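You operate a simulated robot arm through the tools that you are given. There is no shell and no other tool. Be economical: measure what you need, move in short steps, check, and stop when the job is done.

You run a simulated two-armed robot. Do the job below in one go: nothing can be reset, and whatever is moved stays where it is left.

Task
Put the yellow disc from the upper left shelf of the counter on the small green tray and the blue disc on top of the white filter there. Put the tray labelled "dark" from the top of the wall bench on the top of the high bench and the tray that says "glows" on the upper left shelf of the high bench. The order is free.

Only the result counts: the job must be done as asked and must still hold three seconds after the hand-in. Knocking over, shifting, dropping, spilling or breaking anything else fails it.

Robot
Two 7-joint arms with fingered hands on one trunk, on a base that drives. Base frame: it is fixed to the floor where the robot stands at the start and does not move with it; the origin is under the middle of the robot, x ahead of it, y to its left, z up. Readings come in m, degrees, newtons and seconds.
The left shoulder is at the start at [0.136, 0.125, 1.183], the right one opposite. With the tool pointing down near the work surface each hand reaches from about 0.1 to 0.68 m from the robot's upright axis, wherever it stands, measured 20 degrees to its own side. Places, roughly: dark tray, deep yellow tray, glows tray [6.25, -3.75, 0.75]; high bench [7.8, -0.9, 0.9]; upper left shelf of the high bench [7.7, 0.1, 0.5]. Payload 3.7 kg a hand.
Tool frame (each hand has its own): the origin (TCP) lies between the finger pads and is the grasp point; the fingertips stand 0.025 m ahead of it; z points along the fingers, y is the line along which they close. Largest opening 0.088 m; the body of the gripper starts 0.029 m behind the TCP. The gripper is a hand of 5 fingers: y runs from the thumb to the fingers, the wrist lies at [-0.013, -0.097, -0.162] in the tool frame, and closing takes about 1.5 s.
Orientation is that of the tool frame in the base frame, as a unit quaternion [w, x, y, z]. With the fingers straight down and the wrist toward the robot, the tool's x, y and z point along [0, 1, 0], [1, 0, 0] and [0, 0, -1] of the base frame.

Tools
- The arms move only by the tool step_arm. It takes "left_increments", "right_increments" or both (then of equal length, played together; a hand with none holds still); each is a list that holds one entry, the list of rows, each a list of 6 numbers: the shift along the tool's x, y, z in units of 30 mm (1.0 is 30 mm), then the turn, a rotation vector about the tool's x, y, z in units of 6 degrees (1.0 is 6 degrees). In form: [[[tx, ty, tz, rx, ry, rz], ...]]. A call has 1 to 10 rows; each row shifts and turns the commanded pose from where the row before left it, along the tool's axes as they then stand. "left_fingers" and "right_fingers" are, for a hand that has rows, the closure, from 0 (fully open) to 1 (shut), set as the call begins (left out, the last holds). A call with a number of a shift or a turn outside -1 to 1 is refused whole. Each row takes 0.2 s and may step no farther than 0.05 m and 8.6 degrees from the row before; otherwise, or with a gripper value out of range, the whole call is refused. Where a pose cannot be reached the arm comes as near as it can. A force on the tool above 40 N (or 10 N above the force at the start of the call, whichever is more), or a blocked arm, ends the call early, and 0.2 s more pass. Each finger travels about 0.045 m/s and halts on what it meets, pressing with about 29 N; the grip force reading is that of the motor and also rises with nothing between the fingers. The clock runs only during rows and for 0.2 s after the last one: add rows that do not move to give the fingers time. The reply holds the time, the measured pose of the TCP, the force on the tool along the base axes, the opening and the grip force, in the units named above and with some noise, with the torque about the TCP (base axes, N m) and any sound that the robot's microphone picked up.
- Cameras (640 x 400 px; columns grow to the right, rows downward): "scene" is now at [0.2156, 0.0054, 1.2914]; the picture's right is [0.08, -1.00, 0.00], its down [-0.86, -0.07, -0.51] and it looks along [0.51, 0.04, -0.86] (base axes); focal length 262 px, centre (320, 200). "left" rides on the left gripper at [-0.059, -0.079, -0.105] in its tool frame; the picture's right is [-0.73, -0.32, 0.61], its down [0.62, -0.68, 0.38] and it looks along [0.29, 0.66, 0.70] (tool axes); focal length 234 px, centre (320, 200). "right" rides on the right gripper at [0.059, -0.079, -0.105] in its tool frame; the picture's right is [-0.73, 0.32, -0.61], its down [-0.62, -0.68, 0.38] and it looks along [-0.29, 0.66, 0.70] (tool axes); focal length 234 px, centre (320, 200). There is no depth. A picture from a camera that has moved, and an enlarged one, comes with that camera's place and axes in the base frame and with its lens.
- capture(camera): a new picture of that camera. The clock stands still meanwhile.
- slide_trunk(by): slides the trunk up (or, below 0, down) by that many m; the arms and the scene camera ride with it, the base frame stays. It gives what a move gives, with no picture.
- roll_base(legs): drives the robot by 1 to 6 legs, each [ahead, left, turn to the left] in m, m and degrees, along the robot's own axes; the way and the turn of a leg run together, so that a leg with both is an arc; at most 1.5 m and 180 degrees a leg. The arms and the cameras ride along, it lands a little off, and it stops where it bumps. It gives what a move gives.
- set_fingers(index, middle, ring, little, thumb_bend, thumb_turn, hand): sets how far each is bent, from 0 (flat) to 1 (curled in); at 0.3 the hand is open as for a grip, at 0.7 the pads meet at the TCP. One left out holds its place. A second passes; each finger stops where it meets its share of the squeeze, and holds until it gets a number again. A gripper value or a shape takes the hand back. It gives what a move gives, with no picture; readings hold the bend of each and the force on index, middle, ring, little, thumb and palm. thumb_turn goes from beside the hand (0) to across from the fingers (1), as for a grip.
- grasp_type(shape, hand): the hand has 5 fingers and takes this shape, open, in about a second: jaw (thumb against the fingers, like two jaws); tri (thumb and two fingers); tip (a fingertip pinch); poke (one finger out to press); point (the index stretched); flat (the hand flat); cup (the hand cupped); fist (a fist). The gripper value then closes the fingers along that shape, each until it touches; the sizes above hold for jaw. It gives what a move gives, with no picture.
- turn_head(pan, tilt): turns the head with the scene camera to pan (to the left, within 80 degrees either way) and tilt (down, from -29 to 69), counted from straight ahead of the robot. It gives what a move gives.
- enlarge(camera, box): a new picture of the part [left, top, right, bottom] of that camera's present view, enlarged. The clock stands still meanwhile.
- job_done(): hands the job in; it is judged then, once.

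Work in short steps. Places have to be worked out from the pictures, the camera data and where the tool is seen: move nearer, look again, correct. Check each grasp and each placing, and mend what went wrong. You have 165 turns and 138 pictures in all, those below and enlarged ones among them. Open the grippers and draw the arms clear of the work before you hand the job in, unless the task says otherwise; then end with one line.

The tools are called after "Emit:" by a JSON object that holds its "method" and its "body". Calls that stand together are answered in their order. step_arm: Moves the arms, as the interface text tells. Its arguments: {"type":"object","properties":{"left_increments":{"type":"array"},"left_fingers":{"type":"number"},"right_increments":{"type":"array"},"right_fingers":{"type":"number"}},"required":[]} The other tools are called the same way: slide_trunk (by) slides the trunk up or down; grasp_type (shape, hand) gives the hand a shape; set_fingers (index, middle, ring, little, thumb_bend, thumb_turn, hand) moves the fingers one by one; roll_base (legs) drives the base; turn_head (pan, tilt) turns the head that bears the scene camera; capture (camera) takes a picture; enlarge (camera, box) takes an enlarged picture of a part of a camera's view; job_done () hands the job in.

At the start:

```text
time: 0.0
left_tcp_pos: [0.3112, 0.1883, 0.7733]
left_tool_rot: [-0.001, 0.707, 0.707, -0.001]
left_wrist_force: [0.3, 0.6, -0.2]
left_moment: [0.02, 0.01, 0.02]
left_width: 0.0875
left_grasp_force: 0.1
left_shape: jaw
left_bend: [0.3, 0.3, 0.3, 0.3, 0.3, 0.98]
left_finger forces: [0.1, 0.0, 0.1, 0.0, 0.0, 0.0]
right_tcp_pos: [0.3469, -0.1117, 0.6941]
right_tool_rot: [-0.001, 0.706, 0.708, 0.0]
right_wrist_force: [-0.8, -0.1, -0.1]
right_moment: [-0.02, -0.02, 0.03]
right_width: 0.0877
right_grasp_force: 0.1
right_shape: jaw
right_bend: [0.3, 0.3, 0.3, 0.3, 0.3, 0.98]
right_finger forces: [0.1, 0.0, 0.1, 0.0, 0.0, 0.0]
trunk travel left (down, up): [-0.204, 0.212]
robot x, y, heading: [-0.0011, -0.0012, 0.0]
head pan, tilt: [-4.9, 68.8]
```

scene: 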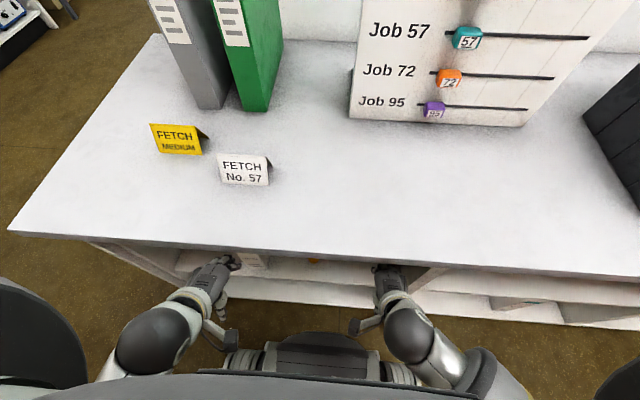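
right: 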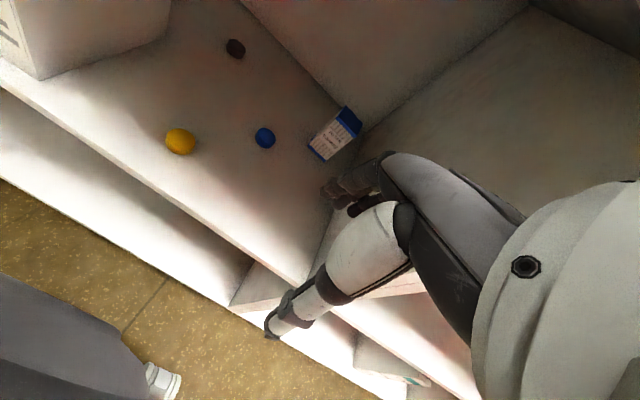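
left: 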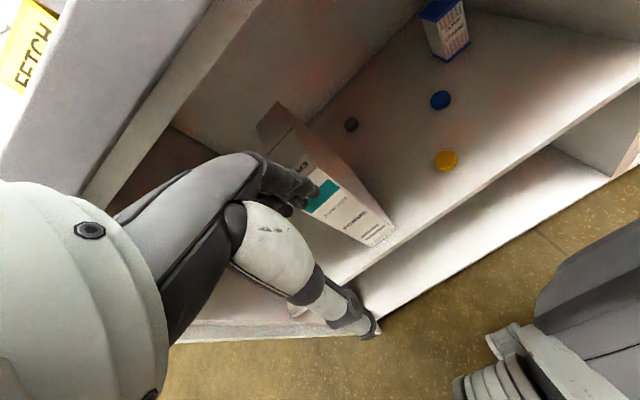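

The wrist pictures show the yellow, blue and dark discs on a shelf under the counter top. I look around first to find the green tray and the white filter.

Emit:
{"method": "turn_head", "body": {"pan": -40, "tilt": 45}}

```text
time: 1.0
left_tcp_pos: [0.3106, 0.1898, 0.774]
left_tool_rot: [0.0, 0.707, 0.707, -0.001]
left_wrist_force: [0.1, 0.6, -0.1]
left_moment: [0.02, 0.03, 0.03]
left_width: 0.0874
left_grasp_force: 0.0
left_shape: jaw
left_bend: [0.3, 0.3, 0.3, 0.3, 0.3, 0.98]
left_finger forces: [0.0, 0.0, 0.0, 0.0, 0.1, 0.0]
right_tcp_pos: [0.3475, -0.1121, 0.6948]
right_tool_rot: [0.0, 0.707, 0.707, -0.001]
right_wrist_force: [-0.1, -0.3, 0.0]
right_moment: [-0.03, 0.0, 0.0]
right_width: 0.0874
right_grasp_force: 0.1
right_shape: jaw
right_bend: [0.3, 0.3, 0.3, 0.3, 0.3, 0.98]
right_finger forces: [0.0, 0.0, 0.0, 0.0, 0.0, 0.1]
trunk travel left (down, up): [-0.204, 0.212]
robot x, y, heading: [0.0031, 0.0013, 0.0]
head pan, tilt: [-40.0, 45.0]
```

I take the picture to the right.

Emit:
{"method": "capture", "body": {"camera": "scene"}}

Emit:
{"method": "enlarge", "body": {"camera": "right", "box": [140, 0, 460, 200]}}

```text
134 pictures are left
camera scene: at [0.2106, -0.052, 1.3101], right [-0.64, -0.77, 0.0], down [-0.54, 0.45, -0.71], along [0.54, -0.45, -0.71], focal length 262 px, centre (320, 200)
```

scene: 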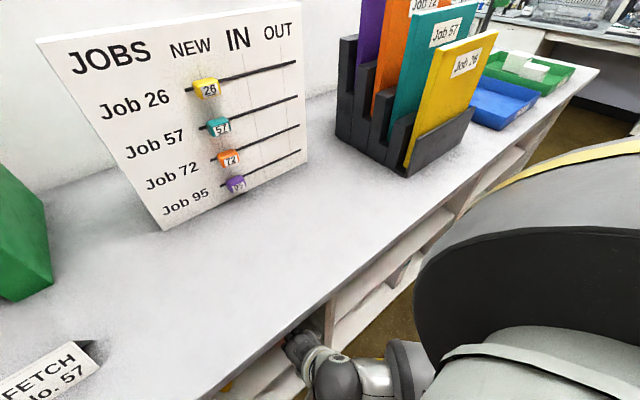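

```text
2.00 times, centred on (300, 100) of right
camera zoom: at [0.2693, -0.0519, 0.8001], right [0.32, -0.73, 0.61], down [-0.68, -0.62, -0.38], along [0.66, -0.29, -0.7], focal length 468 px, centre (360, 400)
```

zoom: 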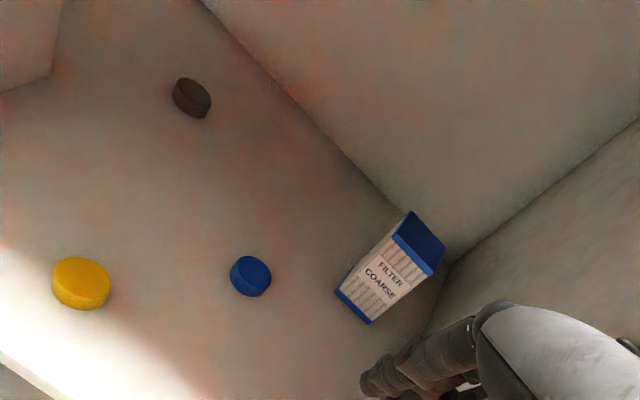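

A green tray with something white stands far right on the counter. I enlarge it.

Emit:
{"method": "enlarge", "body": {"camera": "scene", "box": [440, 0, 640, 125]}}

Emit:
{"method": "enlarge", "body": {"camera": "left", "box": [240, 0, 600, 225]}}

```text
3.20 times, centred on (540, 62) of scene
camera zoom: at [0.2106, -0.052, 1.3101], right [-0.64, -0.77, 0.0], down [-0.54, 0.45, -0.71], along [0.54, -0.45, -0.71], focal length 839 px, centre (-384, 640)
```

zoom: 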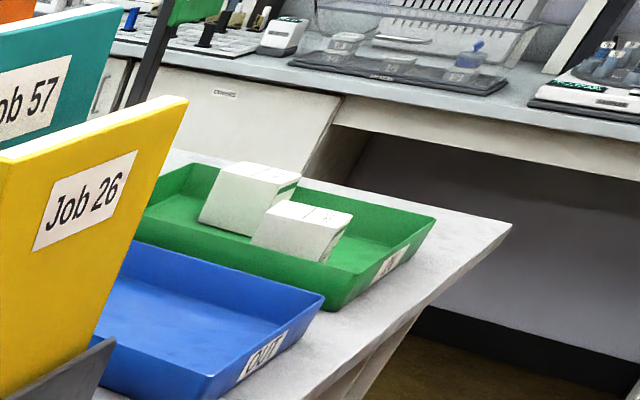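

```text
1.78 times, centred on (420, 112) of left
camera zoom: at [0.2337, 0.1304, 0.8788], right [-0.32, -0.73, -0.61], down [-0.68, 0.62, -0.38], along [0.66, 0.29, -0.7], focal length 416 px, centre (142, 356)
```

zoom: 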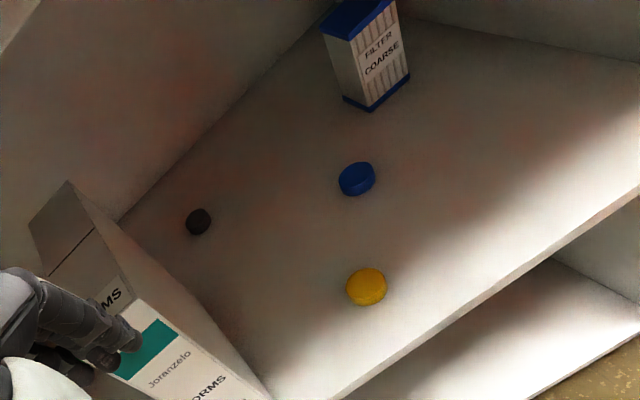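

The white-boxed green tray is large; something green also shows on the low right shelf. I back off to see the whole front of the counter.

Emit:
{"method": "roll_base", "body": {"legs": [[-0.7, 0, 0]]}}

Emit:
{"method": "turn_head", "body": {"pan": -20, "tilt": 35}}

Emit:
{"method": "capture", "body": {"camera": "scene"}}

```text
time: 4.9
left_tcp_pos: [-0.392, 0.1894, 0.7741]
left_tool_rot: [-0.001, 0.706, 0.708, -0.001]
left_wrist_force: [-0.4, 0.3, -0.3]
left_moment: [-0.01, 0.02, -0.02]
left_width: 0.0877
left_grasp_force: 0.1
left_shape: jaw
left_bend: [0.3, 0.3, 0.3, 0.3, 0.3, 0.98]
left_finger forces: [0.0, 0.1, 0.1, 0.0, 0.1, 0.1]
right_tcp_pos: [-0.3539, -0.1116, 0.6948]
right_tool_rot: [0.0, 0.706, 0.709, 0.0]
right_wrist_force: [0.7, -0.7, -0.3]
right_moment: [0.0, 0.02, 0.01]
right_width: 0.0875
right_grasp_force: 0.0
right_shape: jaw
right_bend: [0.3, 0.3, 0.3, 0.3, 0.3, 0.98]
right_finger forces: [0.0, 0.0, 0.1, 0.1, 0.0, 0.0]
trunk travel left (down, up): [-0.204, 0.212]
robot x, y, heading: [-0.7038, -0.0026, 0.4]
head pan, tilt: [-40.0, 45.0]
```

```text
time: 5.7
left_tcp_pos: [-0.3927, 0.191, 0.7731]
left_tool_rot: [-0.002, 0.705, 0.709, -0.002]
left_wrist_force: [-0.3, 0.2, 1.1]
left_moment: [0.01, 0.0, 0.01]
left_width: 0.0877
left_grasp_force: 0.0
left_shape: jaw
left_bend: [0.3, 0.3, 0.3, 0.3, 0.3, 0.98]
left_finger forces: [0.1, 0.1, 0.0, 0.1, 0.0, 0.0]
right_tcp_pos: [-0.3543, -0.1109, 0.6926]
right_tool_rot: [-0.001, 0.705, 0.709, -0.001]
right_wrist_force: [0.7, -0.4, -0.1]
right_moment: [-0.01, 0.02, 0.02]
right_width: 0.0876
right_grasp_force: 0.0
right_shape: jaw
right_bend: [0.3, 0.3, 0.3, 0.3, 0.3, 0.98]
right_finger forces: [0.1, 0.0, 0.0, 0.0, 0.0, 0.0]
trunk travel left (down, up): [-0.204, 0.212]
robot x, y, heading: [-0.7033, -0.0018, 0.2]
head pan, tilt: [-20.0, 35.0]
```

```text
130 pictures are left
camera scene: at [-0.4708, -0.0306, 1.3249], right [-0.34, -0.94, 0.0], down [-0.54, 0.19, -0.82], along [0.77, -0.28, -0.57], focal length 262 px, centre (320, 200)
```

scene: 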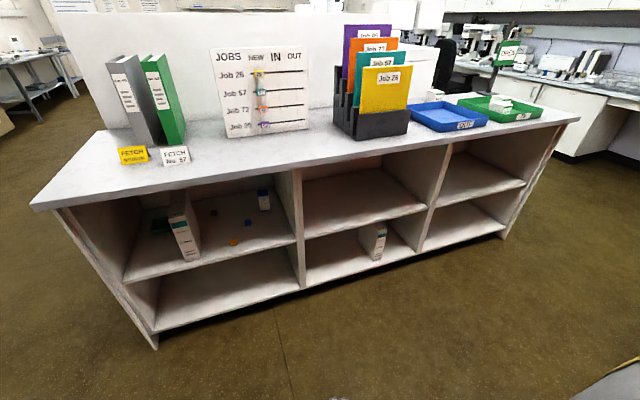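

The upper left shelf holds a greenish thing left of the folder box; I enlarge the shelf.

Emit:
{"method": "enlarge", "body": {"camera": "scene", "box": [110, 170, 310, 295]}}

Emit:
{"method": "enlarge", "body": {"camera": "scene", "box": [390, 0, 640, 156]}}

```text
3.20 times, centred on (210, 232) of scene
camera zoom: at [-0.4708, -0.0306, 1.3249], right [-0.34, -0.94, 0.0], down [-0.54, 0.19, -0.82], along [0.77, -0.28, -0.57], focal length 839 px, centre (672, 96)
```

zoom: 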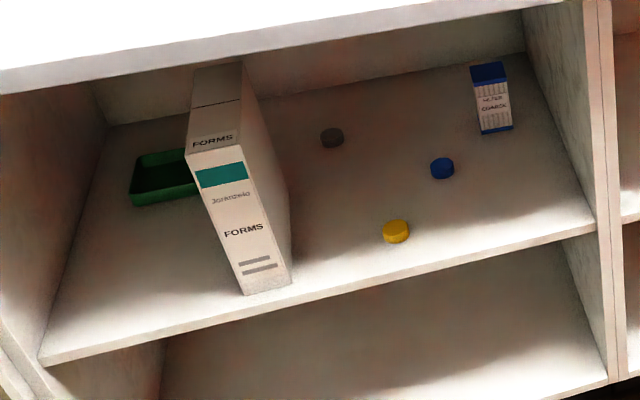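

```text
2.56 times, centred on (515, 78) of scene
camera zoom: at [-0.4708, -0.0306, 1.3249], right [-0.34, -0.94, 0.0], down [-0.54, 0.19, -0.82], along [0.77, -0.28, -0.57], focal length 671 px, centre (-179, 512)
```

zoom: 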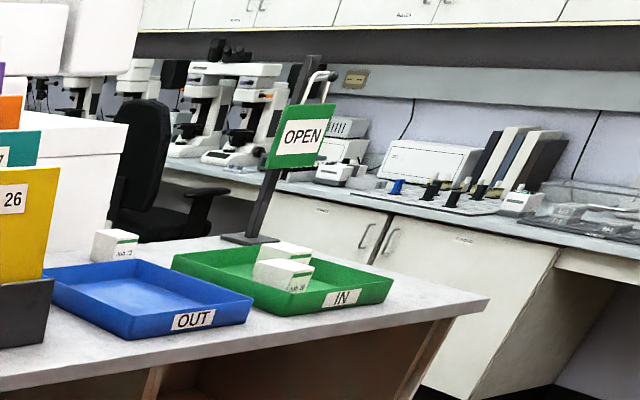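

The shelf itself holds everything: green tray behind the FORMS box, discs, and the "FILTER COARSE" box. By triangulation: yellow [0.479, 0.046, 0.483], blue [0.597, -0.033, 0.483], filter top about [0.708, -0.135, 0.566], counter top z 0.89 with its edge at x 0.35. I lower the trunk so that the arms can come in under the top.

Emit:
{"method": "slide_trunk", "body": {"by": -0.19}}

Emit:
{"method": "step_arm", "body": {"left_increments": [[[-0.9, -0.5, -0.7, 0, 0, 0], [-0.9, -0.5, -0.7, 0, 0, 0], [-0.9, -0.5, -0.7, 0, 0, 0], [0, -0.5, -0.7, 0, 0, 0], [0, 0, 0, 0, 0, 0]]], "right_increments": [[[0, 0, -1, 0, 0, 0], [0, 0, -1, 0, 0, 0], [0, 0, -1, 0, 0, 0], [0, 0, -1, 0, 0, 0], [0, 0, 0, 0, 0, 0]]]}}

```text
time: 7.2
left_tcp_pos: [-0.4643, 0.189, 0.588]
left_tool_rot: [-0.144, 0.692, 0.693, -0.145]
left_wrist_force: [21.5, -1.0, -3.0]
left_moment: [0.02, -0.33, -0.22]
left_width: 0.0878
left_grasp_force: 0.0
left_shape: jaw
left_bend: [0.24, 0.27, 0.26, 0.28, 0.3, 0.98]
left_finger forces: [0.0, 0.0, 0.0, 0.0, 0.1, 0.0]
right_tcp_pos: [-0.3614, -0.1112, 0.5419]
right_tool_rot: [-0.01, 0.705, 0.709, -0.01]
right_wrist_force: [-0.5, -0.2, -0.5]
right_moment: [-0.01, -0.04, 0.02]
right_width: 0.0877
right_grasp_force: 0.1
right_shape: jaw
right_bend: [0.3, 0.3, 0.3, 0.3, 0.3, 0.98]
right_finger forces: [0.0, 0.1, 0.0, 0.1, 0.0, 0.1]
trunk travel left (down, up): [-0.055, 0.36]
robot x, y, heading: [-0.6988, -0.0014, 0.4]
head pan, tilt: [-20.0, 35.0]
stopped: the force on the tool passed its limit at 53 N (the readings are from after the stop); the commanded pose is now the measured one
```

```text
time: 7.5
left_tcp_pos: [-0.4646, 0.1787, 0.5872]
left_tool_rot: [-0.143, 0.691, 0.696, -0.134]
left_wrist_force: [18.7, 8.3, -0.8]
left_moment: [0.16, -0.24, 0.2]
left_width: 0.0877
left_grasp_force: 0.0
left_shape: jaw
left_bend: [0.24, 0.27, 0.26, 0.28, 0.3, 0.98]
left_finger forces: [0.0, 0.0, 0.0, 0.0, 0.0, 0.0]
left hand out of reach, approached as far as the arm can: row 1
right_tcp_pos: [-0.3598, -0.1102, 0.5603]
right_tool_rot: [-0.01, 0.706, 0.708, -0.01]
right_wrist_force: [0.3, 0.0, 0.4]
right_moment: [0.02, 0.01, -0.02]
right_width: 0.0878
right_grasp_force: 0.1
right_shape: jaw
right_bend: [0.3, 0.3, 0.3, 0.3, 0.3, 0.98]
right_finger forces: [0.1, 0.0, 0.0, 0.0, 0.1, 0.0]
trunk travel left (down, up): [-0.055, 0.36]
robot x, y, heading: [-0.6999, -0.001, 0.3]
head pan, tilt: [-20.0, 35.0]
stopped in row 1 (left hand): the force on the tool passed its limit at 45 N (the readings are from after the stop); the commanded pose is now the measured one
```

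The left arm jammed against the robot's own body while going down. I go back up a little.

Emit:
{"method": "slide_trunk", "body": {"by": 0.1}}

Emit:
{"method": "turn_head", "body": {"pan": 10, "tilt": 69}}

Emit:
{"method": "capture", "body": {"camera": "scene"}}

```text
time: 8.9
left_tcp_pos: [-0.4674, 0.1775, 0.6866]
left_tool_rot: [-0.145, 0.69, 0.695, -0.138]
left_wrist_force: [-0.6, -0.1, -0.1]
left_moment: [0.0, -0.04, -0.01]
left_width: 0.0879
left_grasp_force: 0.0
left_shape: jaw
left_bend: [0.3, 0.3, 0.3, 0.3, 0.3, 0.98]
left_finger forces: [0.0, 0.0, 0.0, 0.0, 0.0, 0.0]
right_tcp_pos: [-0.3593, -0.1113, 0.6615]
right_tool_rot: [-0.009, 0.706, 0.708, -0.009]
right_wrist_force: [-0.2, -0.2, 0.7]
right_moment: [0.02, 0.02, -0.03]
right_width: 0.0875
right_grasp_force: 0.0
right_shape: jaw
right_bend: [0.3, 0.3, 0.3, 0.3, 0.3, 0.98]
right_finger forces: [0.1, 0.1, 0.0, 0.1, 0.0, 0.0]
trunk travel left (down, up): [-0.155, 0.26]
robot x, y, heading: [-0.7062, -0.0041, 0.6]
head pan, tilt: [-20.0, 35.0]
```

```text
time: 9.9
left_tcp_pos: [-0.4682, 0.1758, 0.6859]
left_tool_rot: [-0.144, 0.691, 0.695, -0.137]
left_wrist_force: [0.0, -0.2, -0.5]
left_moment: [0.01, 0.01, 0.0]
left_width: 0.0878
left_grasp_force: 0.1
left_shape: jaw
left_bend: [0.3, 0.3, 0.3, 0.3, 0.3, 0.98]
left_finger forces: [0.0, 0.0, 0.1, 0.0, 0.0, 0.0]
right_tcp_pos: [-0.359, -0.1111, 0.6626]
right_tool_rot: [-0.008, 0.706, 0.709, -0.009]
right_wrist_force: [-0.4, 0.1, 0.1]
right_moment: [0.02, 0.0, 0.0]
right_width: 0.0877
right_grasp_force: 0.1
right_shape: jaw
right_bend: [0.3, 0.3, 0.3, 0.3, 0.3, 0.98]
right_finger forces: [0.0, 0.0, 0.0, 0.0, 0.0, 0.1]
trunk travel left (down, up): [-0.155, 0.26]
robot x, y, heading: [-0.7038, -0.004, 0.3]
head pan, tilt: [10.0, 68.8]
```

```text
127 pictures are left
camera scene: at [-0.4292, 0.0128, 1.2438], right [0.18, -0.98, 0.0], down [-0.8, -0.15, -0.58], along [0.57, 0.11, -0.81], focal length 262 px, centre (320, 200)
```

scene: 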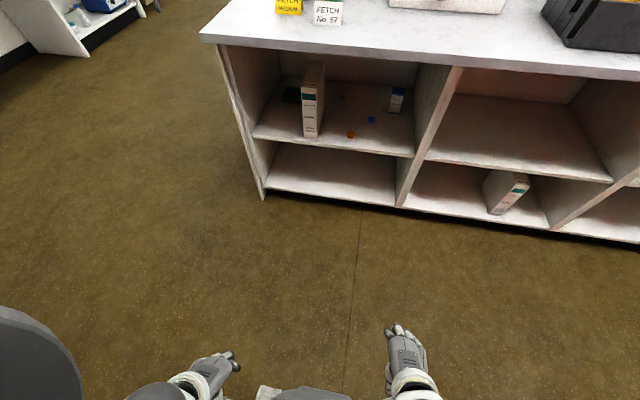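

The left hand is free but tilted back over the base front. I bring both hands forward and straighten the left one.

Emit:
{"method": "step_arm", "body": {"left_increments": [[[-0.5, 0.9, 0, -0.95, 0, 0], [-0.5, 0.9, 0, -0.95, 0, 0], [-0.5, 0.9, 0, -0.95, 0, 0], [-0.5, 0.9, 0, -0.95, 0, 0], [0, 0.9, 0, 0, 0, 0], [0, 0.9, 0, 0, 0, 0]]], "right_increments": [[[0, 0.8, 0, 0, 0, 0], [0, 0, 0, 0, 0, 0], [0, 0, 0, 0, 0, 0], [0, 0, 0, 0, 0, 0], [0, 0, 0, 0, 0, 0], [0, 0, 0, 0, 0, 0]]]}}

Emit:
{"method": "slide_trunk", "body": {"by": -0.12}}

```text
time: 11.3
left_tcp_pos: [-0.3097, 0.1182, 0.6603]
left_tool_rot: [-0.005, 0.706, 0.709, 0.004]
left_wrist_force: [0.3, -0.2, -0.2]
left_moment: [0.01, -0.01, 0.03]
left_width: 0.0879
left_grasp_force: 0.1
left_shape: jaw
left_bend: [0.3, 0.3, 0.3, 0.3, 0.3, 0.98]
left_finger forces: [0.0, 0.0, 0.0, 0.0, 0.0, 0.0]
right_tcp_pos: [-0.3366, -0.1117, 0.6612]
right_tool_rot: [-0.008, 0.706, 0.708, -0.009]
right_wrist_force: [-0.5, 0.6, -0.2]
right_moment: [0.0, 0.01, 0.04]
right_width: 0.0878
right_grasp_force: 0.1
right_shape: jaw
right_bend: [0.3, 0.3, 0.3, 0.3, 0.3, 0.98]
right_finger forces: [0.0, 0.0, 0.0, 0.0, 0.1, 0.0]
trunk travel left (down, up): [-0.155, 0.26]
robot x, y, heading: [-0.7012, -0.0024, 0.2]
head pan, tilt: [10.0, 68.8]
```

```text
time: 12.8
left_tcp_pos: [-0.3118, 0.1181, 0.5402]
left_tool_rot: [-0.005, 0.706, 0.708, 0.003]
left_wrist_force: [-0.9, -0.4, -1.2]
left_moment: [0.0, -0.08, -0.01]
left_width: 0.0879
left_grasp_force: 0.1
left_shape: jaw
left_bend: [0.3, 0.3, 0.3, 0.3, 0.3, 0.98]
left_finger forces: [0.0, 0.0, 0.0, 0.0, 0.1, 0.2]
right_tcp_pos: [-0.3354, -0.111, 0.5423]
right_tool_rot: [-0.009, 0.706, 0.708, -0.008]
right_wrist_force: [0.8, 1.3, -0.4]
right_moment: [0.01, 0.0, 0.0]
right_width: 0.0875
right_grasp_force: 0.1
right_shape: jaw
right_bend: [0.3, 0.3, 0.3, 0.3, 0.3, 0.98]
right_finger forces: [0.1, 0.0, 0.1, 0.0, 0.0, 0.0]
trunk travel left (down, up): [-0.035, 0.38]
robot x, y, heading: [-0.7039, -0.0028, 0.2]
head pan, tilt: [10.0, 68.8]
```

Both arms are clear now. I raise the hands to z ≈ 0.59, bring the left a little inward, and drive up to the counter.

Emit:
{"method": "step_arm", "body": {"left_increments": [[[-0.6, -0.5, -0.9, 0, 0, 0], [-0.6, -0.5, -0.9, 0, 0, 0], [0, 0, 0, 0, 0, 0]]], "right_increments": [[[0, 0, -0.9, 0, 0, 0], [0, 0, -0.9, 0, 0, 0], [0, 0, 0, 0, 0, 0]]]}}

Emit:
{"method": "roll_base", "body": {"legs": [[0.7, 0, 0]]}}

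Emit:
{"method": "capture", "body": {"camera": "scene"}}

Emit:
{"method": "capture", "body": {"camera": "right"}}

Emit:
{"method": "capture", "body": {"camera": "left"}}

```text
time: 13.6
left_tcp_pos: [-0.3399, 0.0933, 0.5893]
left_tool_rot: [-0.015, 0.722, 0.691, 0.017]
left_wrist_force: [-0.4, -0.4, -0.5]
left_moment: [-0.04, 0.02, 0.02]
left_width: 0.088
left_grasp_force: 0.0
left_shape: jaw
left_bend: [0.3, 0.3, 0.3, 0.3, 0.3, 0.98]
left_finger forces: [0.0, 0.0, 0.0, 0.0, 0.0, 0.2]
right_tcp_pos: [-0.3312, -0.1087, 0.5938]
right_tool_rot: [-0.008, 0.706, 0.708, -0.011]
right_wrist_force: [0.8, -0.3, -0.5]
right_moment: [-0.03, 0.02, -0.01]
right_width: 0.0876
right_grasp_force: 0.1
right_shape: jaw
right_bend: [0.3, 0.3, 0.3, 0.3, 0.3, 0.98]
right_finger forces: [0.0, 0.0, 0.1, 0.0, 0.0, 0.1]
trunk travel left (down, up): [-0.035, 0.38]
robot x, y, heading: [-0.7018, -0.0005, -0.0]
head pan, tilt: [10.0, 68.8]
```

```text
time: 17.4
left_tcp_pos: [0.3439, 0.0999, 0.5874]
left_tool_rot: [-0.017, 0.721, 0.693, 0.012]
left_wrist_force: [-1.1, -0.5, -0.4]
left_moment: [0.0, -0.01, -0.02]
left_width: 0.088
left_grasp_force: 0.1
left_shape: jaw
left_bend: [0.3, 0.3, 0.3, 0.3, 0.3, 0.98]
left_finger forces: [0.0, 0.0, 0.1, 0.0, 0.0, 0.1]
right_tcp_pos: [0.3577, -0.1019, 0.5915]
right_tool_rot: [-0.008, 0.704, 0.71, -0.011]
right_wrist_force: [0.3, 0.6, -0.2]
right_moment: [-0.01, -0.04, 0.02]
right_width: 0.0879
right_grasp_force: 0.0
right_shape: jaw
right_bend: [0.3, 0.3, 0.3, 0.3, 0.3, 0.98]
right_finger forces: [0.0, 0.0, 0.1, 0.0, 0.1, 0.0]
trunk travel left (down, up): [-0.035, 0.38]
robot x, y, heading: [-0.015, 0.0069, 0.5]
head pan, tilt: [10.0, 68.8]
```

```text
126 pictures are left
camera scene: at [0.3741, 0.022, 1.0997], right [0.17, -0.99, 0.0], down [-0.81, -0.14, -0.57], along [0.56, 0.09, -0.82], focal length 262 px, centre (320, 200)
```

scene: 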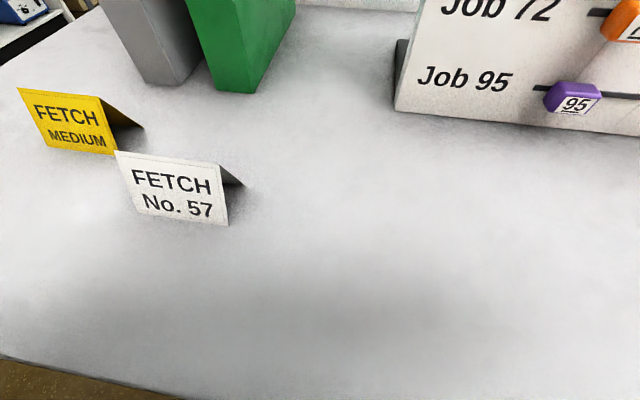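

```text
125 pictures are left
camera right: at [0.2811, -0.0422, 0.7006], right [0.35, -0.72, 0.6], down [-0.69, -0.63, -0.36], along [0.64, -0.29, -0.71], focal length 234 px, centre (320, 200)
```

right: 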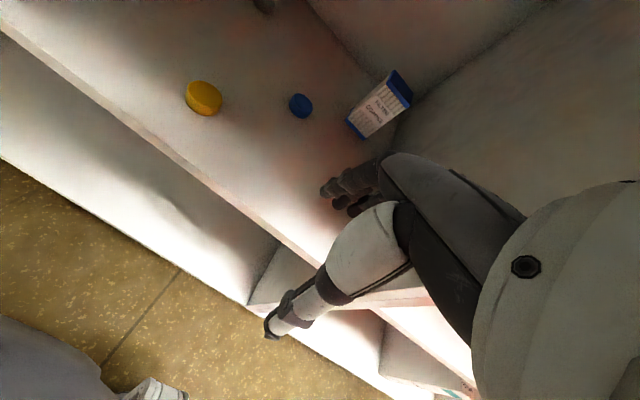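

```text
124 pictures are left
camera left: at [0.265, 0.0385, 0.6912], right [-0.35, -0.69, -0.63], down [-0.66, 0.66, -0.35], along [0.66, 0.29, -0.69], focal length 234 px, centre (320, 200)
```

left: 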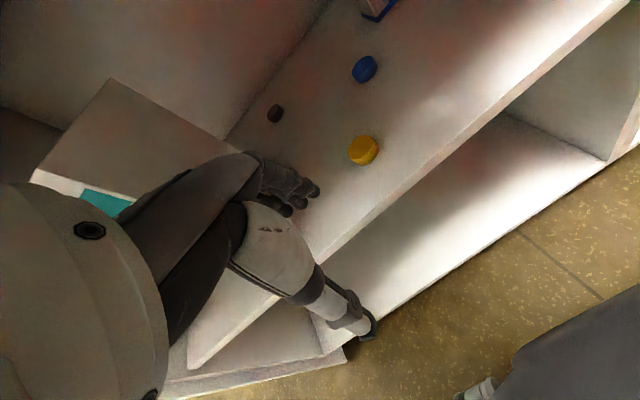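

Positions agree: yellow [0.474, 0.045], blue [0.593, -0.032]. The filter is near the end of reach, so I roll 6 cm closer first.

Emit:
{"method": "roll_base", "body": {"legs": [[0.06, 0, -0.5]]}}

```text
time: 18.3
left_tcp_pos: [0.4054, 0.0953, 0.5888]
left_tool_rot: [-0.017, 0.724, 0.69, 0.012]
left_wrist_force: [1.1, -0.1, -0.5]
left_moment: [0.01, -0.02, -0.02]
left_width: 0.088
left_grasp_force: 0.1
left_shape: jaw
left_bend: [0.3, 0.3, 0.3, 0.3, 0.3, 0.98]
left_finger forces: [0.0, 0.1, 0.0, 0.0, 0.0, 0.0]
right_tcp_pos: [0.4164, -0.1055, 0.5917]
right_tool_rot: [-0.009, 0.707, 0.707, -0.011]
right_wrist_force: [0.7, 0.6, -1.1]
right_moment: [0.03, -0.01, 0.0]
right_width: 0.0876
right_grasp_force: 0.1
right_shape: jaw
right_bend: [0.3, 0.3, 0.3, 0.3, 0.3, 0.98]
right_finger forces: [0.1, 0.0, 0.0, 0.0, 0.0, 0.0]
trunk travel left (down, up): [-0.035, 0.38]
robot x, y, heading: [0.0429, 0.0034, 0.1]
head pan, tilt: [10.0, 68.8]
```

No bump. Right hand goes over the blue disc at z ≈ 0.59.

Emit:
{"method": "step_arm", "body": {"right_increments": [[[0.41, 0.98, 0, 0, 0, 0], [0.41, 0.98, 0, 0, 0, 0], [0.41, 0.98, 0, 0, 0, 0], [0.41, 0.98, 0, 0, 0, 0], [0.41, 0.98, 0, 0, 0, 0], [0.41, 0.98, 0.4, 0, 0, 0], [0, 0, 0, 0, 0, 0]]]}}

Emit:
{"method": "capture", "body": {"camera": "right"}}

Emit:
{"method": "capture", "body": {"camera": "left"}}

```text
time: 19.3
left_tcp_pos: [0.4025, 0.0972, 0.5898]
left_tool_rot: [-0.024, 0.727, 0.687, 0.018]
left_wrist_force: [1.3, 0.2, -0.5]
left_moment: [-0.02, 0.07, -0.01]
left_width: 0.0878
left_grasp_force: 0.0
left_shape: jaw
left_bend: [0.3, 0.3, 0.3, 0.3, 0.3, 0.98]
left_finger forces: [0.0, 0.0, 0.1, 0.0, 0.0, 0.0]
right_tcp_pos: [0.5019, -0.0893, 0.5708]
right_tool_rot: [0.024, 0.667, 0.742, -0.057]
right_wrist_force: [1.6, -1.3, -0.4]
right_moment: [0.08, 0.09, 0.02]
right_width: 0.0878
right_grasp_force: 0.0
right_shape: jaw
right_bend: [0.3, 0.3, 0.3, 0.3, 0.3, 0.98]
right_finger forces: [0.0, 0.0, 0.0, 0.1, 0.0, 0.0]
trunk travel left (down, up): [-0.035, 0.38]
robot x, y, heading: [0.0474, 0.0049, -0.0]
head pan, tilt: [10.0, 68.8]
stopped in row 4 (right hand): the arm was blocked; the commanded pose is now the measured one
```

```text
123 pictures are left
camera right: at [0.421, -0.0261, 0.6728], right [0.42, -0.61, 0.67], down [-0.62, -0.73, -0.28], along [0.66, -0.3, -0.69], focal length 234 px, centre (320, 200)
```

right: 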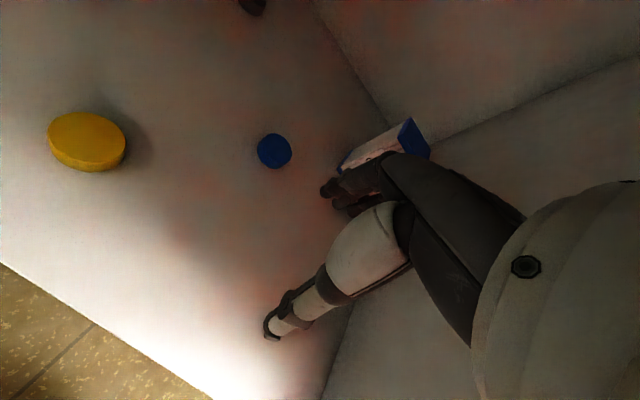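

```text
122 pictures are left
camera left: at [0.3219, 0.0374, 0.6911], right [-0.37, -0.67, -0.64], down [-0.65, 0.68, -0.34], along [0.67, 0.29, -0.69], focal length 234 px, centre (320, 200)
```

left: 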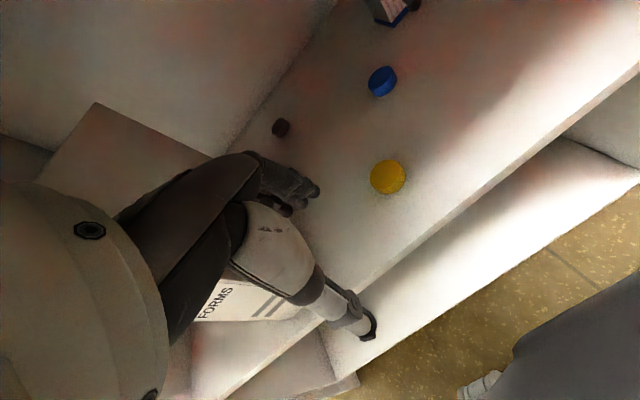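

The right arm was blocked with its elbow out to the right, most likely on the shelf divider (y ≈ -0.23). I pull it out; I will then stand further left so that the right arm comes in clear for the yellow disc, and use the left arm from further right for the blue one.

Emit:
{"method": "step_arm", "body": {"right_increments": [[[-0.3, -0.9, -0.3, 0.0, 0, 0], [-0.3, -0.9, -0.3, 0, 0, 0], [0, -0.9, 0, 0, 0, 0], [0, -0.6, 0, 0, 0, 0], [0, 0, 0, 0, 0, 0]]]}}

Emit:
{"method": "roll_base", "body": {"legs": [[-0.25, 0, 0], [0, 0.22, 0]]}}

```text
time: 20.5
left_tcp_pos: [0.4027, 0.0983, 0.5906]
left_tool_rot: [-0.02, 0.726, 0.687, 0.02]
left_wrist_force: [0.0, 0.2, 0.2]
left_moment: [0.02, -0.04, 0.02]
left_width: 0.088
left_grasp_force: 0.1
left_shape: jaw
left_bend: [0.3, 0.3, 0.3, 0.3, 0.3, 0.98]
left_finger forces: [0.0, 0.0, 0.1, 0.0, 0.1, 0.0]
right_tcp_pos: [0.4039, -0.1113, 0.5915]
right_tool_rot: [0.025, 0.667, 0.742, -0.056]
right_wrist_force: [-0.1, -0.6, -0.6]
right_moment: [0.03, 0.02, -0.02]
right_width: 0.088
right_grasp_force: 0.2
right_shape: jaw
right_bend: [0.3, 0.3, 0.3, 0.3, 0.3, 0.98]
right_finger forces: [0.0, 0.0, 0.0, 0.0, 0.1, 0.0]
right hand out of reach, approached as far as the arm can: row 4
trunk travel left (down, up): [-0.035, 0.38]
robot x, y, heading: [0.0466, 0.0049, 0.2]
head pan, tilt: [10.0, 68.8]
```

```text
time: 24.5
left_tcp_pos: [0.1523, 0.3218, 0.5911]
left_tool_rot: [-0.02, 0.726, 0.688, 0.018]
left_wrist_force: [-0.9, 0.6, 0.1]
left_moment: [0.01, -0.01, -0.01]
left_width: 0.088
left_grasp_force: 0.1
left_shape: jaw
left_bend: [0.3, 0.3, 0.3, 0.3, 0.3, 0.98]
left_finger forces: [0.0, 0.1, 0.0, 0.0, 0.0, 0.0]
right_tcp_pos: [0.1521, 0.1129, 0.5917]
right_tool_rot: [0.025, 0.666, 0.743, -0.055]
right_wrist_force: [0.5, -0.8, 0.4]
right_moment: [-0.03, -0.01, 0.02]
right_width: 0.0879
right_grasp_force: 0.0
right_shape: jaw
right_bend: [0.3, 0.3, 0.3, 0.3, 0.3, 0.98]
right_finger forces: [0.0, 0.0, 0.0, 0.0, 0.0, 0.1]
trunk travel left (down, up): [-0.035, 0.38]
robot x, y, heading: [-0.2079, 0.2274, 0.3]
head pan, tilt: [10.0, 68.8]
```

I look down at my own right arm to learn where the elbow sits.

Emit:
{"method": "turn_head", "body": {"pan": -55, "tilt": 69}}

Emit:
{"method": "capture", "body": {"camera": "scene"}}

```text
time: 25.9
left_tcp_pos: [0.1489, 0.3218, 0.5895]
left_tool_rot: [-0.022, 0.726, 0.687, 0.017]
left_wrist_force: [-0.7, -1.4, -0.5]
left_moment: [0.03, -0.04, -0.02]
left_width: 0.0879
left_grasp_force: 0.0
left_shape: jaw
left_bend: [0.3, 0.3, 0.3, 0.3, 0.3, 0.98]
left_finger forces: [0.0, 0.0, 0.0, 0.0, 0.0, 0.1]
right_tcp_pos: [0.1523, 0.1123, 0.5922]
right_tool_rot: [0.025, 0.667, 0.743, -0.056]
right_wrist_force: [-0.2, 0.3, -0.4]
right_moment: [0.04, -0.01, 0.02]
right_width: 0.0879
right_grasp_force: 0.1
right_shape: jaw
right_bend: [0.3, 0.3, 0.3, 0.3, 0.3, 0.98]
right_finger forces: [0.0, 0.0, 0.0, 0.1, 0.1, 0.1]
trunk travel left (down, up): [-0.035, 0.38]
robot x, y, heading: [-0.2053, 0.2297, 0.3]
head pan, tilt: [-55.0, 68.8]
```

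```text
121 pictures are left
camera scene: at [0.1801, 0.2385, 1.1003], right [0.15, -0.99, 0.0], down [-0.81, -0.13, -0.57], along [0.56, 0.09, -0.82], focal length 262 px, centre (320, 200)
```

scene: 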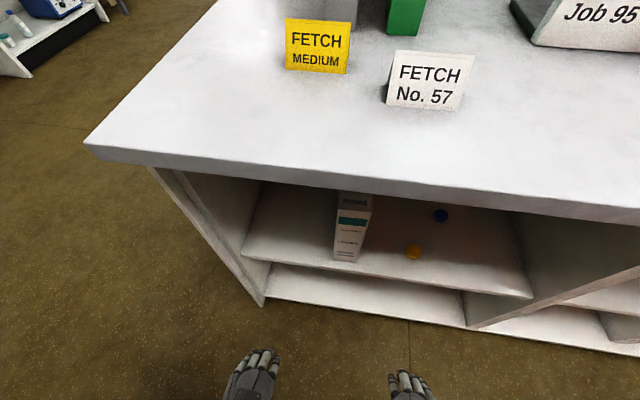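

That picture seems taken before the head had turned; again.

Emit:
{"method": "capture", "body": {"camera": "scene"}}

```text
120 pictures are left
camera scene: at [0.1801, 0.2385, 1.1003], right [0.15, -0.99, 0.0], down [-0.81, -0.13, -0.57], along [0.56, 0.09, -0.82], focal length 262 px, centre (320, 200)
```

scene: 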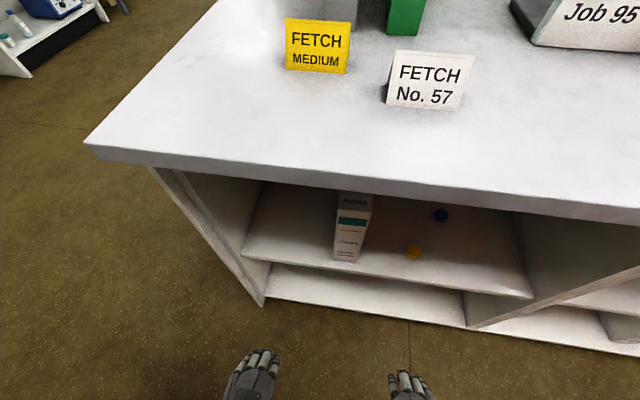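

The head reads -55 but the picture says otherwise; I command it once more.

Emit:
{"method": "turn_head", "body": {"pan": -50, "tilt": 60}}

Emit:
{"method": "capture", "body": {"camera": "scene"}}

```text
time: 26.6
left_tcp_pos: [0.1491, 0.3227, 0.5914]
left_tool_rot: [-0.021, 0.726, 0.687, 0.017]
left_wrist_force: [-0.7, 0.6, 0.2]
left_moment: [-0.05, -0.03, 0.02]
left_width: 0.0878
left_grasp_force: 0.0
left_shape: jaw
left_bend: [0.3, 0.3, 0.3, 0.3, 0.3, 0.98]
left_finger forces: [0.0, 0.1, 0.0, 0.1, 0.0, 0.0]
right_tcp_pos: [0.1522, 0.1118, 0.5911]
right_tool_rot: [0.025, 0.666, 0.743, -0.056]
right_wrist_force: [-0.3, 0.3, -0.4]
right_moment: [-0.04, -0.01, 0.0]
right_width: 0.088
right_grasp_force: 0.0
right_shape: jaw
right_bend: [0.3, 0.3, 0.3, 0.3, 0.3, 0.98]
right_finger forces: [0.0, 0.0, 0.0, 0.0, 0.0, 0.0]
trunk travel left (down, up): [-0.035, 0.38]
robot x, y, heading: [-0.2078, 0.2289, 0.0]
head pan, tilt: [-50.0, 60.0]
```

```text
119 pictures are left
camera scene: at [0.1801, 0.2383, 1.1004], right [0.15, -0.99, 0.0], down [-0.81, -0.12, -0.57], along [0.56, 0.08, -0.82], focal length 262 px, centre (320, 200)
```

scene: 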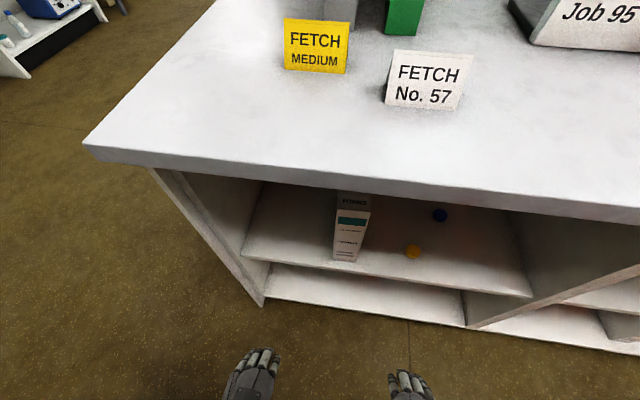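

The view did not follow the head command; I try a different angle.

Emit:
{"method": "turn_head", "body": {"pan": 30, "tilt": 40}}

Emit:
{"method": "capture", "body": {"camera": "scene"}}

```text
time: 28.1
left_tcp_pos: [0.1513, 0.3233, 0.5911]
left_tool_rot: [-0.021, 0.726, 0.688, 0.019]
left_wrist_force: [-0.7, -0.2, 0.6]
left_moment: [-0.03, -0.02, -0.03]
left_width: 0.0879
left_grasp_force: 0.0
left_shape: jaw
left_bend: [0.3, 0.3, 0.3, 0.3, 0.3, 0.98]
left_finger forces: [0.0, 0.0, 0.0, 0.0, 0.1, 0.1]
right_tcp_pos: [0.1518, 0.1128, 0.5914]
right_tool_rot: [0.025, 0.666, 0.743, -0.057]
right_wrist_force: [-0.7, -0.2, -0.1]
right_moment: [-0.02, -0.02, -0.01]
right_width: 0.0881
right_grasp_force: 0.1
right_shape: jaw
right_bend: [0.3, 0.3, 0.3, 0.3, 0.3, 0.98]
right_finger forces: [0.0, 0.0, 0.0, 0.1, 0.1, 0.1]
trunk travel left (down, up): [-0.035, 0.38]
robot x, y, heading: [-0.2031, 0.2288, 0.1]
head pan, tilt: [30.0, 40.0]
```

```text
118 pictures are left
camera scene: at [0.1881, 0.2644, 1.1261], right [0.42, -0.91, 0.0], down [-0.54, -0.26, -0.8], along [0.72, 0.34, -0.6], focal length 262 px, centre (320, 200)
```

scene: 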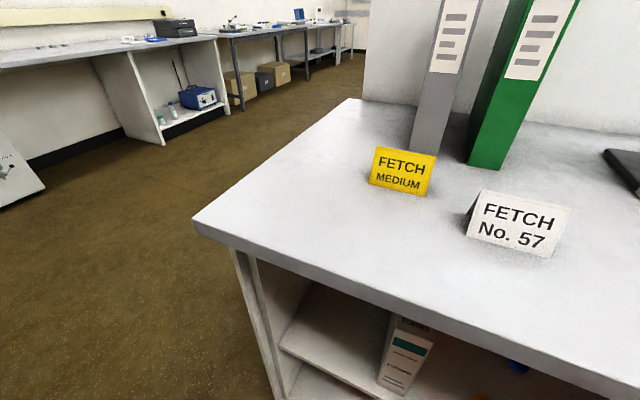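

The head works again (that pan was probably limited). The lowered trunk evidently leans forward (camera now 0.385 ahead of the axis), so the shoulders came too near the counter edge before. I stand further back: forward only 0.09 now, then reach for yellow with the right hand.

Emit:
{"method": "roll_base", "body": {"legs": [[0.09, 0, 0]]}}

Emit:
{"method": "step_arm", "body": {"right_increments": [[[-0.2, 0.9, 0, -0.35, 0.95, 0], [-0.4, 0.9, 0, -0.35, 0, 0.95], [-0.4, 0.9, 0, 0, 0, 0], [-0.4, 0.9, 0, 0, 0, 0], [-0.4, 0.9, 0, 0, 0, 0], [-0.2, 0.5, 0, 0, 0, 0], [0, 0, 0, 0, 0, 0]]]}}

```text
time: 29.2
left_tcp_pos: [0.2405, 0.3229, 0.5902]
left_tool_rot: [-0.021, 0.725, 0.688, 0.02]
left_wrist_force: [-0.3, 0.2, -0.2]
left_moment: [0.0, 0.01, 0.0]
left_width: 0.0878
left_grasp_force: 0.0
left_shape: jaw
left_bend: [0.3, 0.3, 0.3, 0.3, 0.3, 0.98]
left_finger forces: [0.0, 0.0, 0.1, 0.0, 0.0, 0.0]
right_tcp_pos: [0.2424, 0.1138, 0.5919]
right_tool_rot: [0.024, 0.666, 0.744, -0.056]
right_wrist_force: [-0.4, -0.2, 0.6]
right_moment: [0.03, 0.01, 0.02]
right_width: 0.088
right_grasp_force: 0.0
right_shape: jaw
right_bend: [0.3, 0.3, 0.3, 0.3, 0.3, 0.98]
right_finger forces: [0.0, 0.0, 0.0, 0.1, 0.0, 0.0]
trunk travel left (down, up): [-0.035, 0.38]
robot x, y, heading: [-0.1143, 0.2259, 0.0]
head pan, tilt: [30.0, 40.0]
```

```text
time: 30.8
left_tcp_pos: [0.241, 0.3237, 0.591]
left_tool_rot: [-0.02, 0.725, 0.689, 0.02]
left_wrist_force: [0.3, -0.3, 0.0]
left_moment: [0.01, 0.02, 0.01]
left_width: 0.0879
left_grasp_force: 0.0
left_shape: jaw
left_bend: [0.3, 0.3, 0.3, 0.3, 0.3, 0.98]
left_finger forces: [0.1, 0.1, 0.0, 0.0, 0.1, 0.1]
right_tcp_pos: [0.3961, 0.0619, 0.593]
right_tool_rot: [0.013, 0.703, 0.711, 0.005]
right_wrist_force: [-0.2, 0.1, 0.1]
right_moment: [0.01, 0.02, -0.03]
right_width: 0.0879
right_grasp_force: 0.0
right_shape: jaw
right_bend: [0.3, 0.3, 0.3, 0.3, 0.3, 0.98]
right_finger forces: [0.0, 0.0, 0.1, 0.1, 0.0, 0.1]
trunk travel left (down, up): [-0.035, 0.38]
robot x, y, heading: [-0.1143, 0.2276, 0.3]
head pan, tilt: [30.0, 40.0]
```

Orientation is straight. On to above the yellow disc.

Emit:
{"method": "step_arm", "body": {"right_increments": [[[-0.2, 0.9, 0, 0, 0, 0], [-0.2, 0.9, 0, 0, 0, 0], [-0.15, 0.73, 0.5, 0, 0, 0], [0, 0, 0.5, 0, 0, 0], [0, 0, 0, 0, 0, 0]]]}}

Emit:
{"method": "capture", "body": {"camera": "right"}}

Emit:
{"method": "capture", "body": {"camera": "left"}}

```text
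time: 32.0
left_tcp_pos: [0.2416, 0.3226, 0.5904]
left_tool_rot: [-0.02, 0.725, 0.688, 0.019]
left_wrist_force: [-0.5, -0.6, -0.1]
left_moment: [-0.02, 0.0, -0.02]
left_width: 0.088
left_grasp_force: 0.1
left_shape: jaw
left_bend: [0.3, 0.3, 0.3, 0.3, 0.3, 0.98]
left_finger forces: [0.0, 0.0, 0.0, 0.1, 0.0, 0.0]
right_tcp_pos: [0.4709, 0.0453, 0.5658]
right_tool_rot: [0.013, 0.703, 0.711, 0.004]
right_wrist_force: [-0.2, 0.0, 0.6]
right_moment: [0.01, -0.02, 0.02]
right_width: 0.0882
right_grasp_force: 0.0
right_shape: jaw
right_bend: [0.3, 0.3, 0.3, 0.3, 0.3, 0.98]
right_finger forces: [0.1, 0.1, 0.0, 0.0, 0.1, 0.0]
trunk travel left (down, up): [-0.035, 0.38]
robot x, y, heading: [-0.1132, 0.2286, 0.2]
head pan, tilt: [30.0, 40.0]
```

```text
117 pictures are left
camera right: at [0.3894, 0.1064, 0.6687], right [0.32, -0.71, 0.62], down [-0.66, -0.64, -0.39], along [0.68, -0.29, -0.68], focal length 234 px, centre (320, 200)
```

right: 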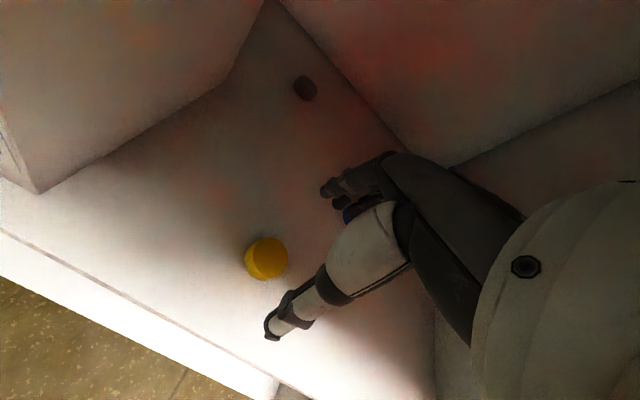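

```text
116 pictures are left
camera left: at [0.1604, 0.2627, 0.6922], right [-0.36, -0.67, -0.65], down [-0.65, 0.68, -0.35], along [0.67, 0.29, -0.68], focal length 234 px, centre (320, 200)
```

left: 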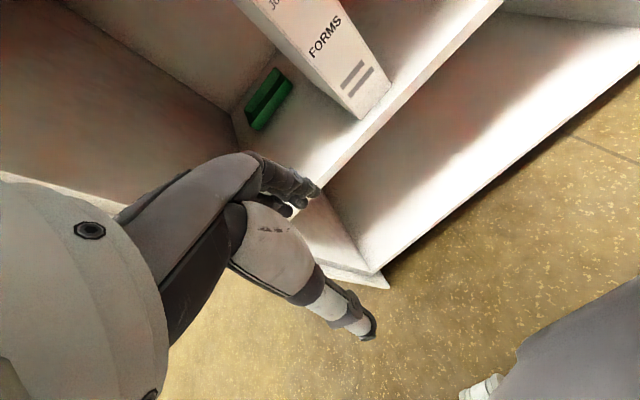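

Yellow is at about [0.477, 0.048]; the hand is within 5 mm. I descend to z ≈ 0.505.

Emit:
{"method": "step_arm", "body": {"right_increments": [[[0.05, 0.15, 0.7, 0, 0, 0], [0, 0, 0.7, 0, 0, 0], [0, 0, 0.6, 0, 0, 0], [0, 0, 0, 0, 0, 0]]]}}

Emit:
{"method": "capture", "body": {"camera": "right"}}

```text
time: 33.0
left_tcp_pos: [0.2417, 0.3227, 0.5904]
left_tool_rot: [-0.02, 0.725, 0.688, 0.019]
left_wrist_force: [0.8, -0.1, -0.2]
left_moment: [0.0, -0.02, -0.01]
left_width: 0.0876
left_grasp_force: 0.1
left_shape: jaw
left_bend: [0.3, 0.3, 0.3, 0.3, 0.3, 0.98]
left_finger forces: [0.0, 0.0, 0.1, 0.0, 0.1, 0.0]
right_tcp_pos: [0.4764, 0.0461, 0.5047]
right_tool_rot: [0.012, 0.703, 0.711, 0.004]
right_wrist_force: [-0.3, -0.6, -0.2]
right_moment: [0.04, 0.0, 0.01]
right_width: 0.0879
right_grasp_force: 0.0
right_shape: jaw
right_bend: [0.3, 0.3, 0.3, 0.3, 0.3, 0.98]
right_finger forces: [0.0, 0.0, 0.1, 0.1, 0.0, 0.0]
trunk travel left (down, up): [-0.035, 0.38]
robot x, y, heading: [-0.1169, 0.2288, 0.2]
head pan, tilt: [30.0, 40.0]
```

```text
115 pictures are left
camera right: at [0.3951, 0.1059, 0.6094], right [0.32, -0.71, 0.62], down [-0.66, -0.64, -0.39], along [0.68, -0.29, -0.68], focal length 234 px, centre (320, 200)
```

right: 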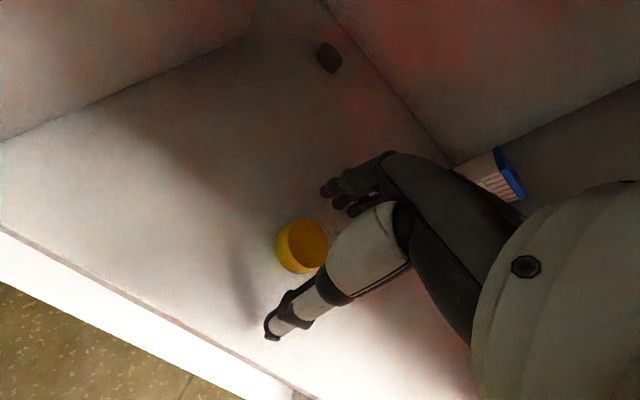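

The disc is between thumb and fingers, about 5 mm toward +y. I correct, go 4 mm lower and close.

Emit:
{"method": "step_arm", "body": {"right_increments": [[[0.15, 0, 0.15, 0, 0, 0], [0, 0, 0, 0, 0, 0]]]}}

Emit:
{"method": "step_arm", "body": {"right_increments": [[[0, 0, 0, 0, 0, 0], [0, 0, 0, 0, 0, 0], [0, 0, 0, 0, 0, 0], [0, 0, 0, 0, 0, 0], [0, 0, 0, 0, 0, 0], [0, 0, 0, 0, 0, 0], [0, 0, 0, 0, 0, 0], [0, 0, 0, 0, 0, 0]]], "right_fingers": 1}}

Emit:
{"method": "capture", "body": {"camera": "right"}}

```text
time: 33.6
left_tcp_pos: [0.2406, 0.3227, 0.5899]
left_tool_rot: [-0.021, 0.725, 0.688, 0.019]
left_wrist_force: [-1.0, -0.3, -0.9]
left_moment: [-0.01, -0.01, -0.02]
left_width: 0.0881
left_grasp_force: 0.1
left_shape: jaw
left_bend: [0.3, 0.3, 0.3, 0.3, 0.3, 0.98]
left_finger forces: [0.0, 0.0, 0.0, 0.0, 0.0, 0.0]
right_tcp_pos: [0.4768, 0.0499, 0.5007]
right_tool_rot: [0.013, 0.703, 0.711, 0.005]
right_wrist_force: [-0.6, 0.5, -0.3]
right_moment: [-0.03, 0.02, -0.02]
right_width: 0.0879
right_grasp_force: 0.2
right_shape: jaw
right_bend: [0.3, 0.3, 0.3, 0.3, 0.3, 0.98]
right_finger forces: [0.0, 0.1, 0.0, 0.1, 0.1, 0.0]
trunk travel left (down, up): [-0.035, 0.38]
robot x, y, heading: [-0.113, 0.2247, 0.1]
head pan, tilt: [30.0, 40.0]
```

```text
time: 35.4
left_tcp_pos: [0.2399, 0.322, 0.5904]
left_tool_rot: [-0.02, 0.726, 0.688, 0.019]
left_wrist_force: [0.2, 0.1, 0.2]
left_moment: [0.0, -0.03, -0.01]
left_width: 0.0879
left_grasp_force: 0.0
left_shape: jaw
left_bend: [0.3, 0.3, 0.3, 0.3, 0.3, 0.98]
left_finger forces: [0.0, 0.1, 0.0, 0.0, 0.1, 0.0]
right_tcp_pos: [0.4764, 0.0488, 0.5017]
right_tool_rot: [0.013, 0.703, 0.711, 0.005]
right_wrist_force: [0.4, -0.2, 0.0]
right_moment: [0.0, -0.04, -0.02]
right_width: 0.028
right_grasp_force: 28.9
right_shape: jaw
right_bend: [0.74, 0.51, 0.58, 0.56, 0.75, 1.0]
right_finger forces: [13.7, 10.0, 0.4, 0.0, 24.2, 0.1]
trunk travel left (down, up): [-0.035, 0.38]
robot x, y, heading: [-0.1137, 0.2269, 0.1]
head pan, tilt: [30.0, 40.0]
```

```text
114 pictures are left
camera right: at [0.395, 0.1098, 0.6052], right [0.32, -0.71, 0.62], down [-0.66, -0.64, -0.39], along [0.68, -0.29, -0.68], focal length 234 px, centre (320, 200)
```

right: 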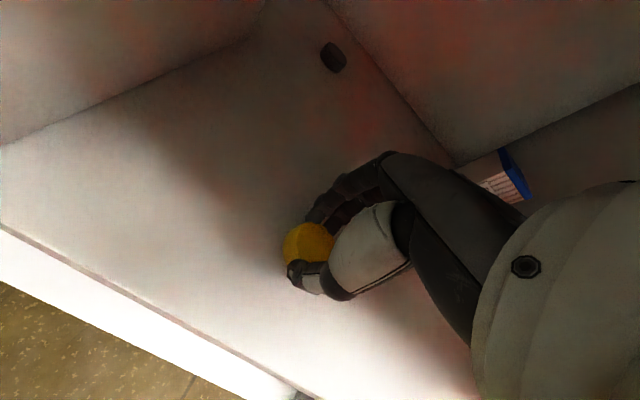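

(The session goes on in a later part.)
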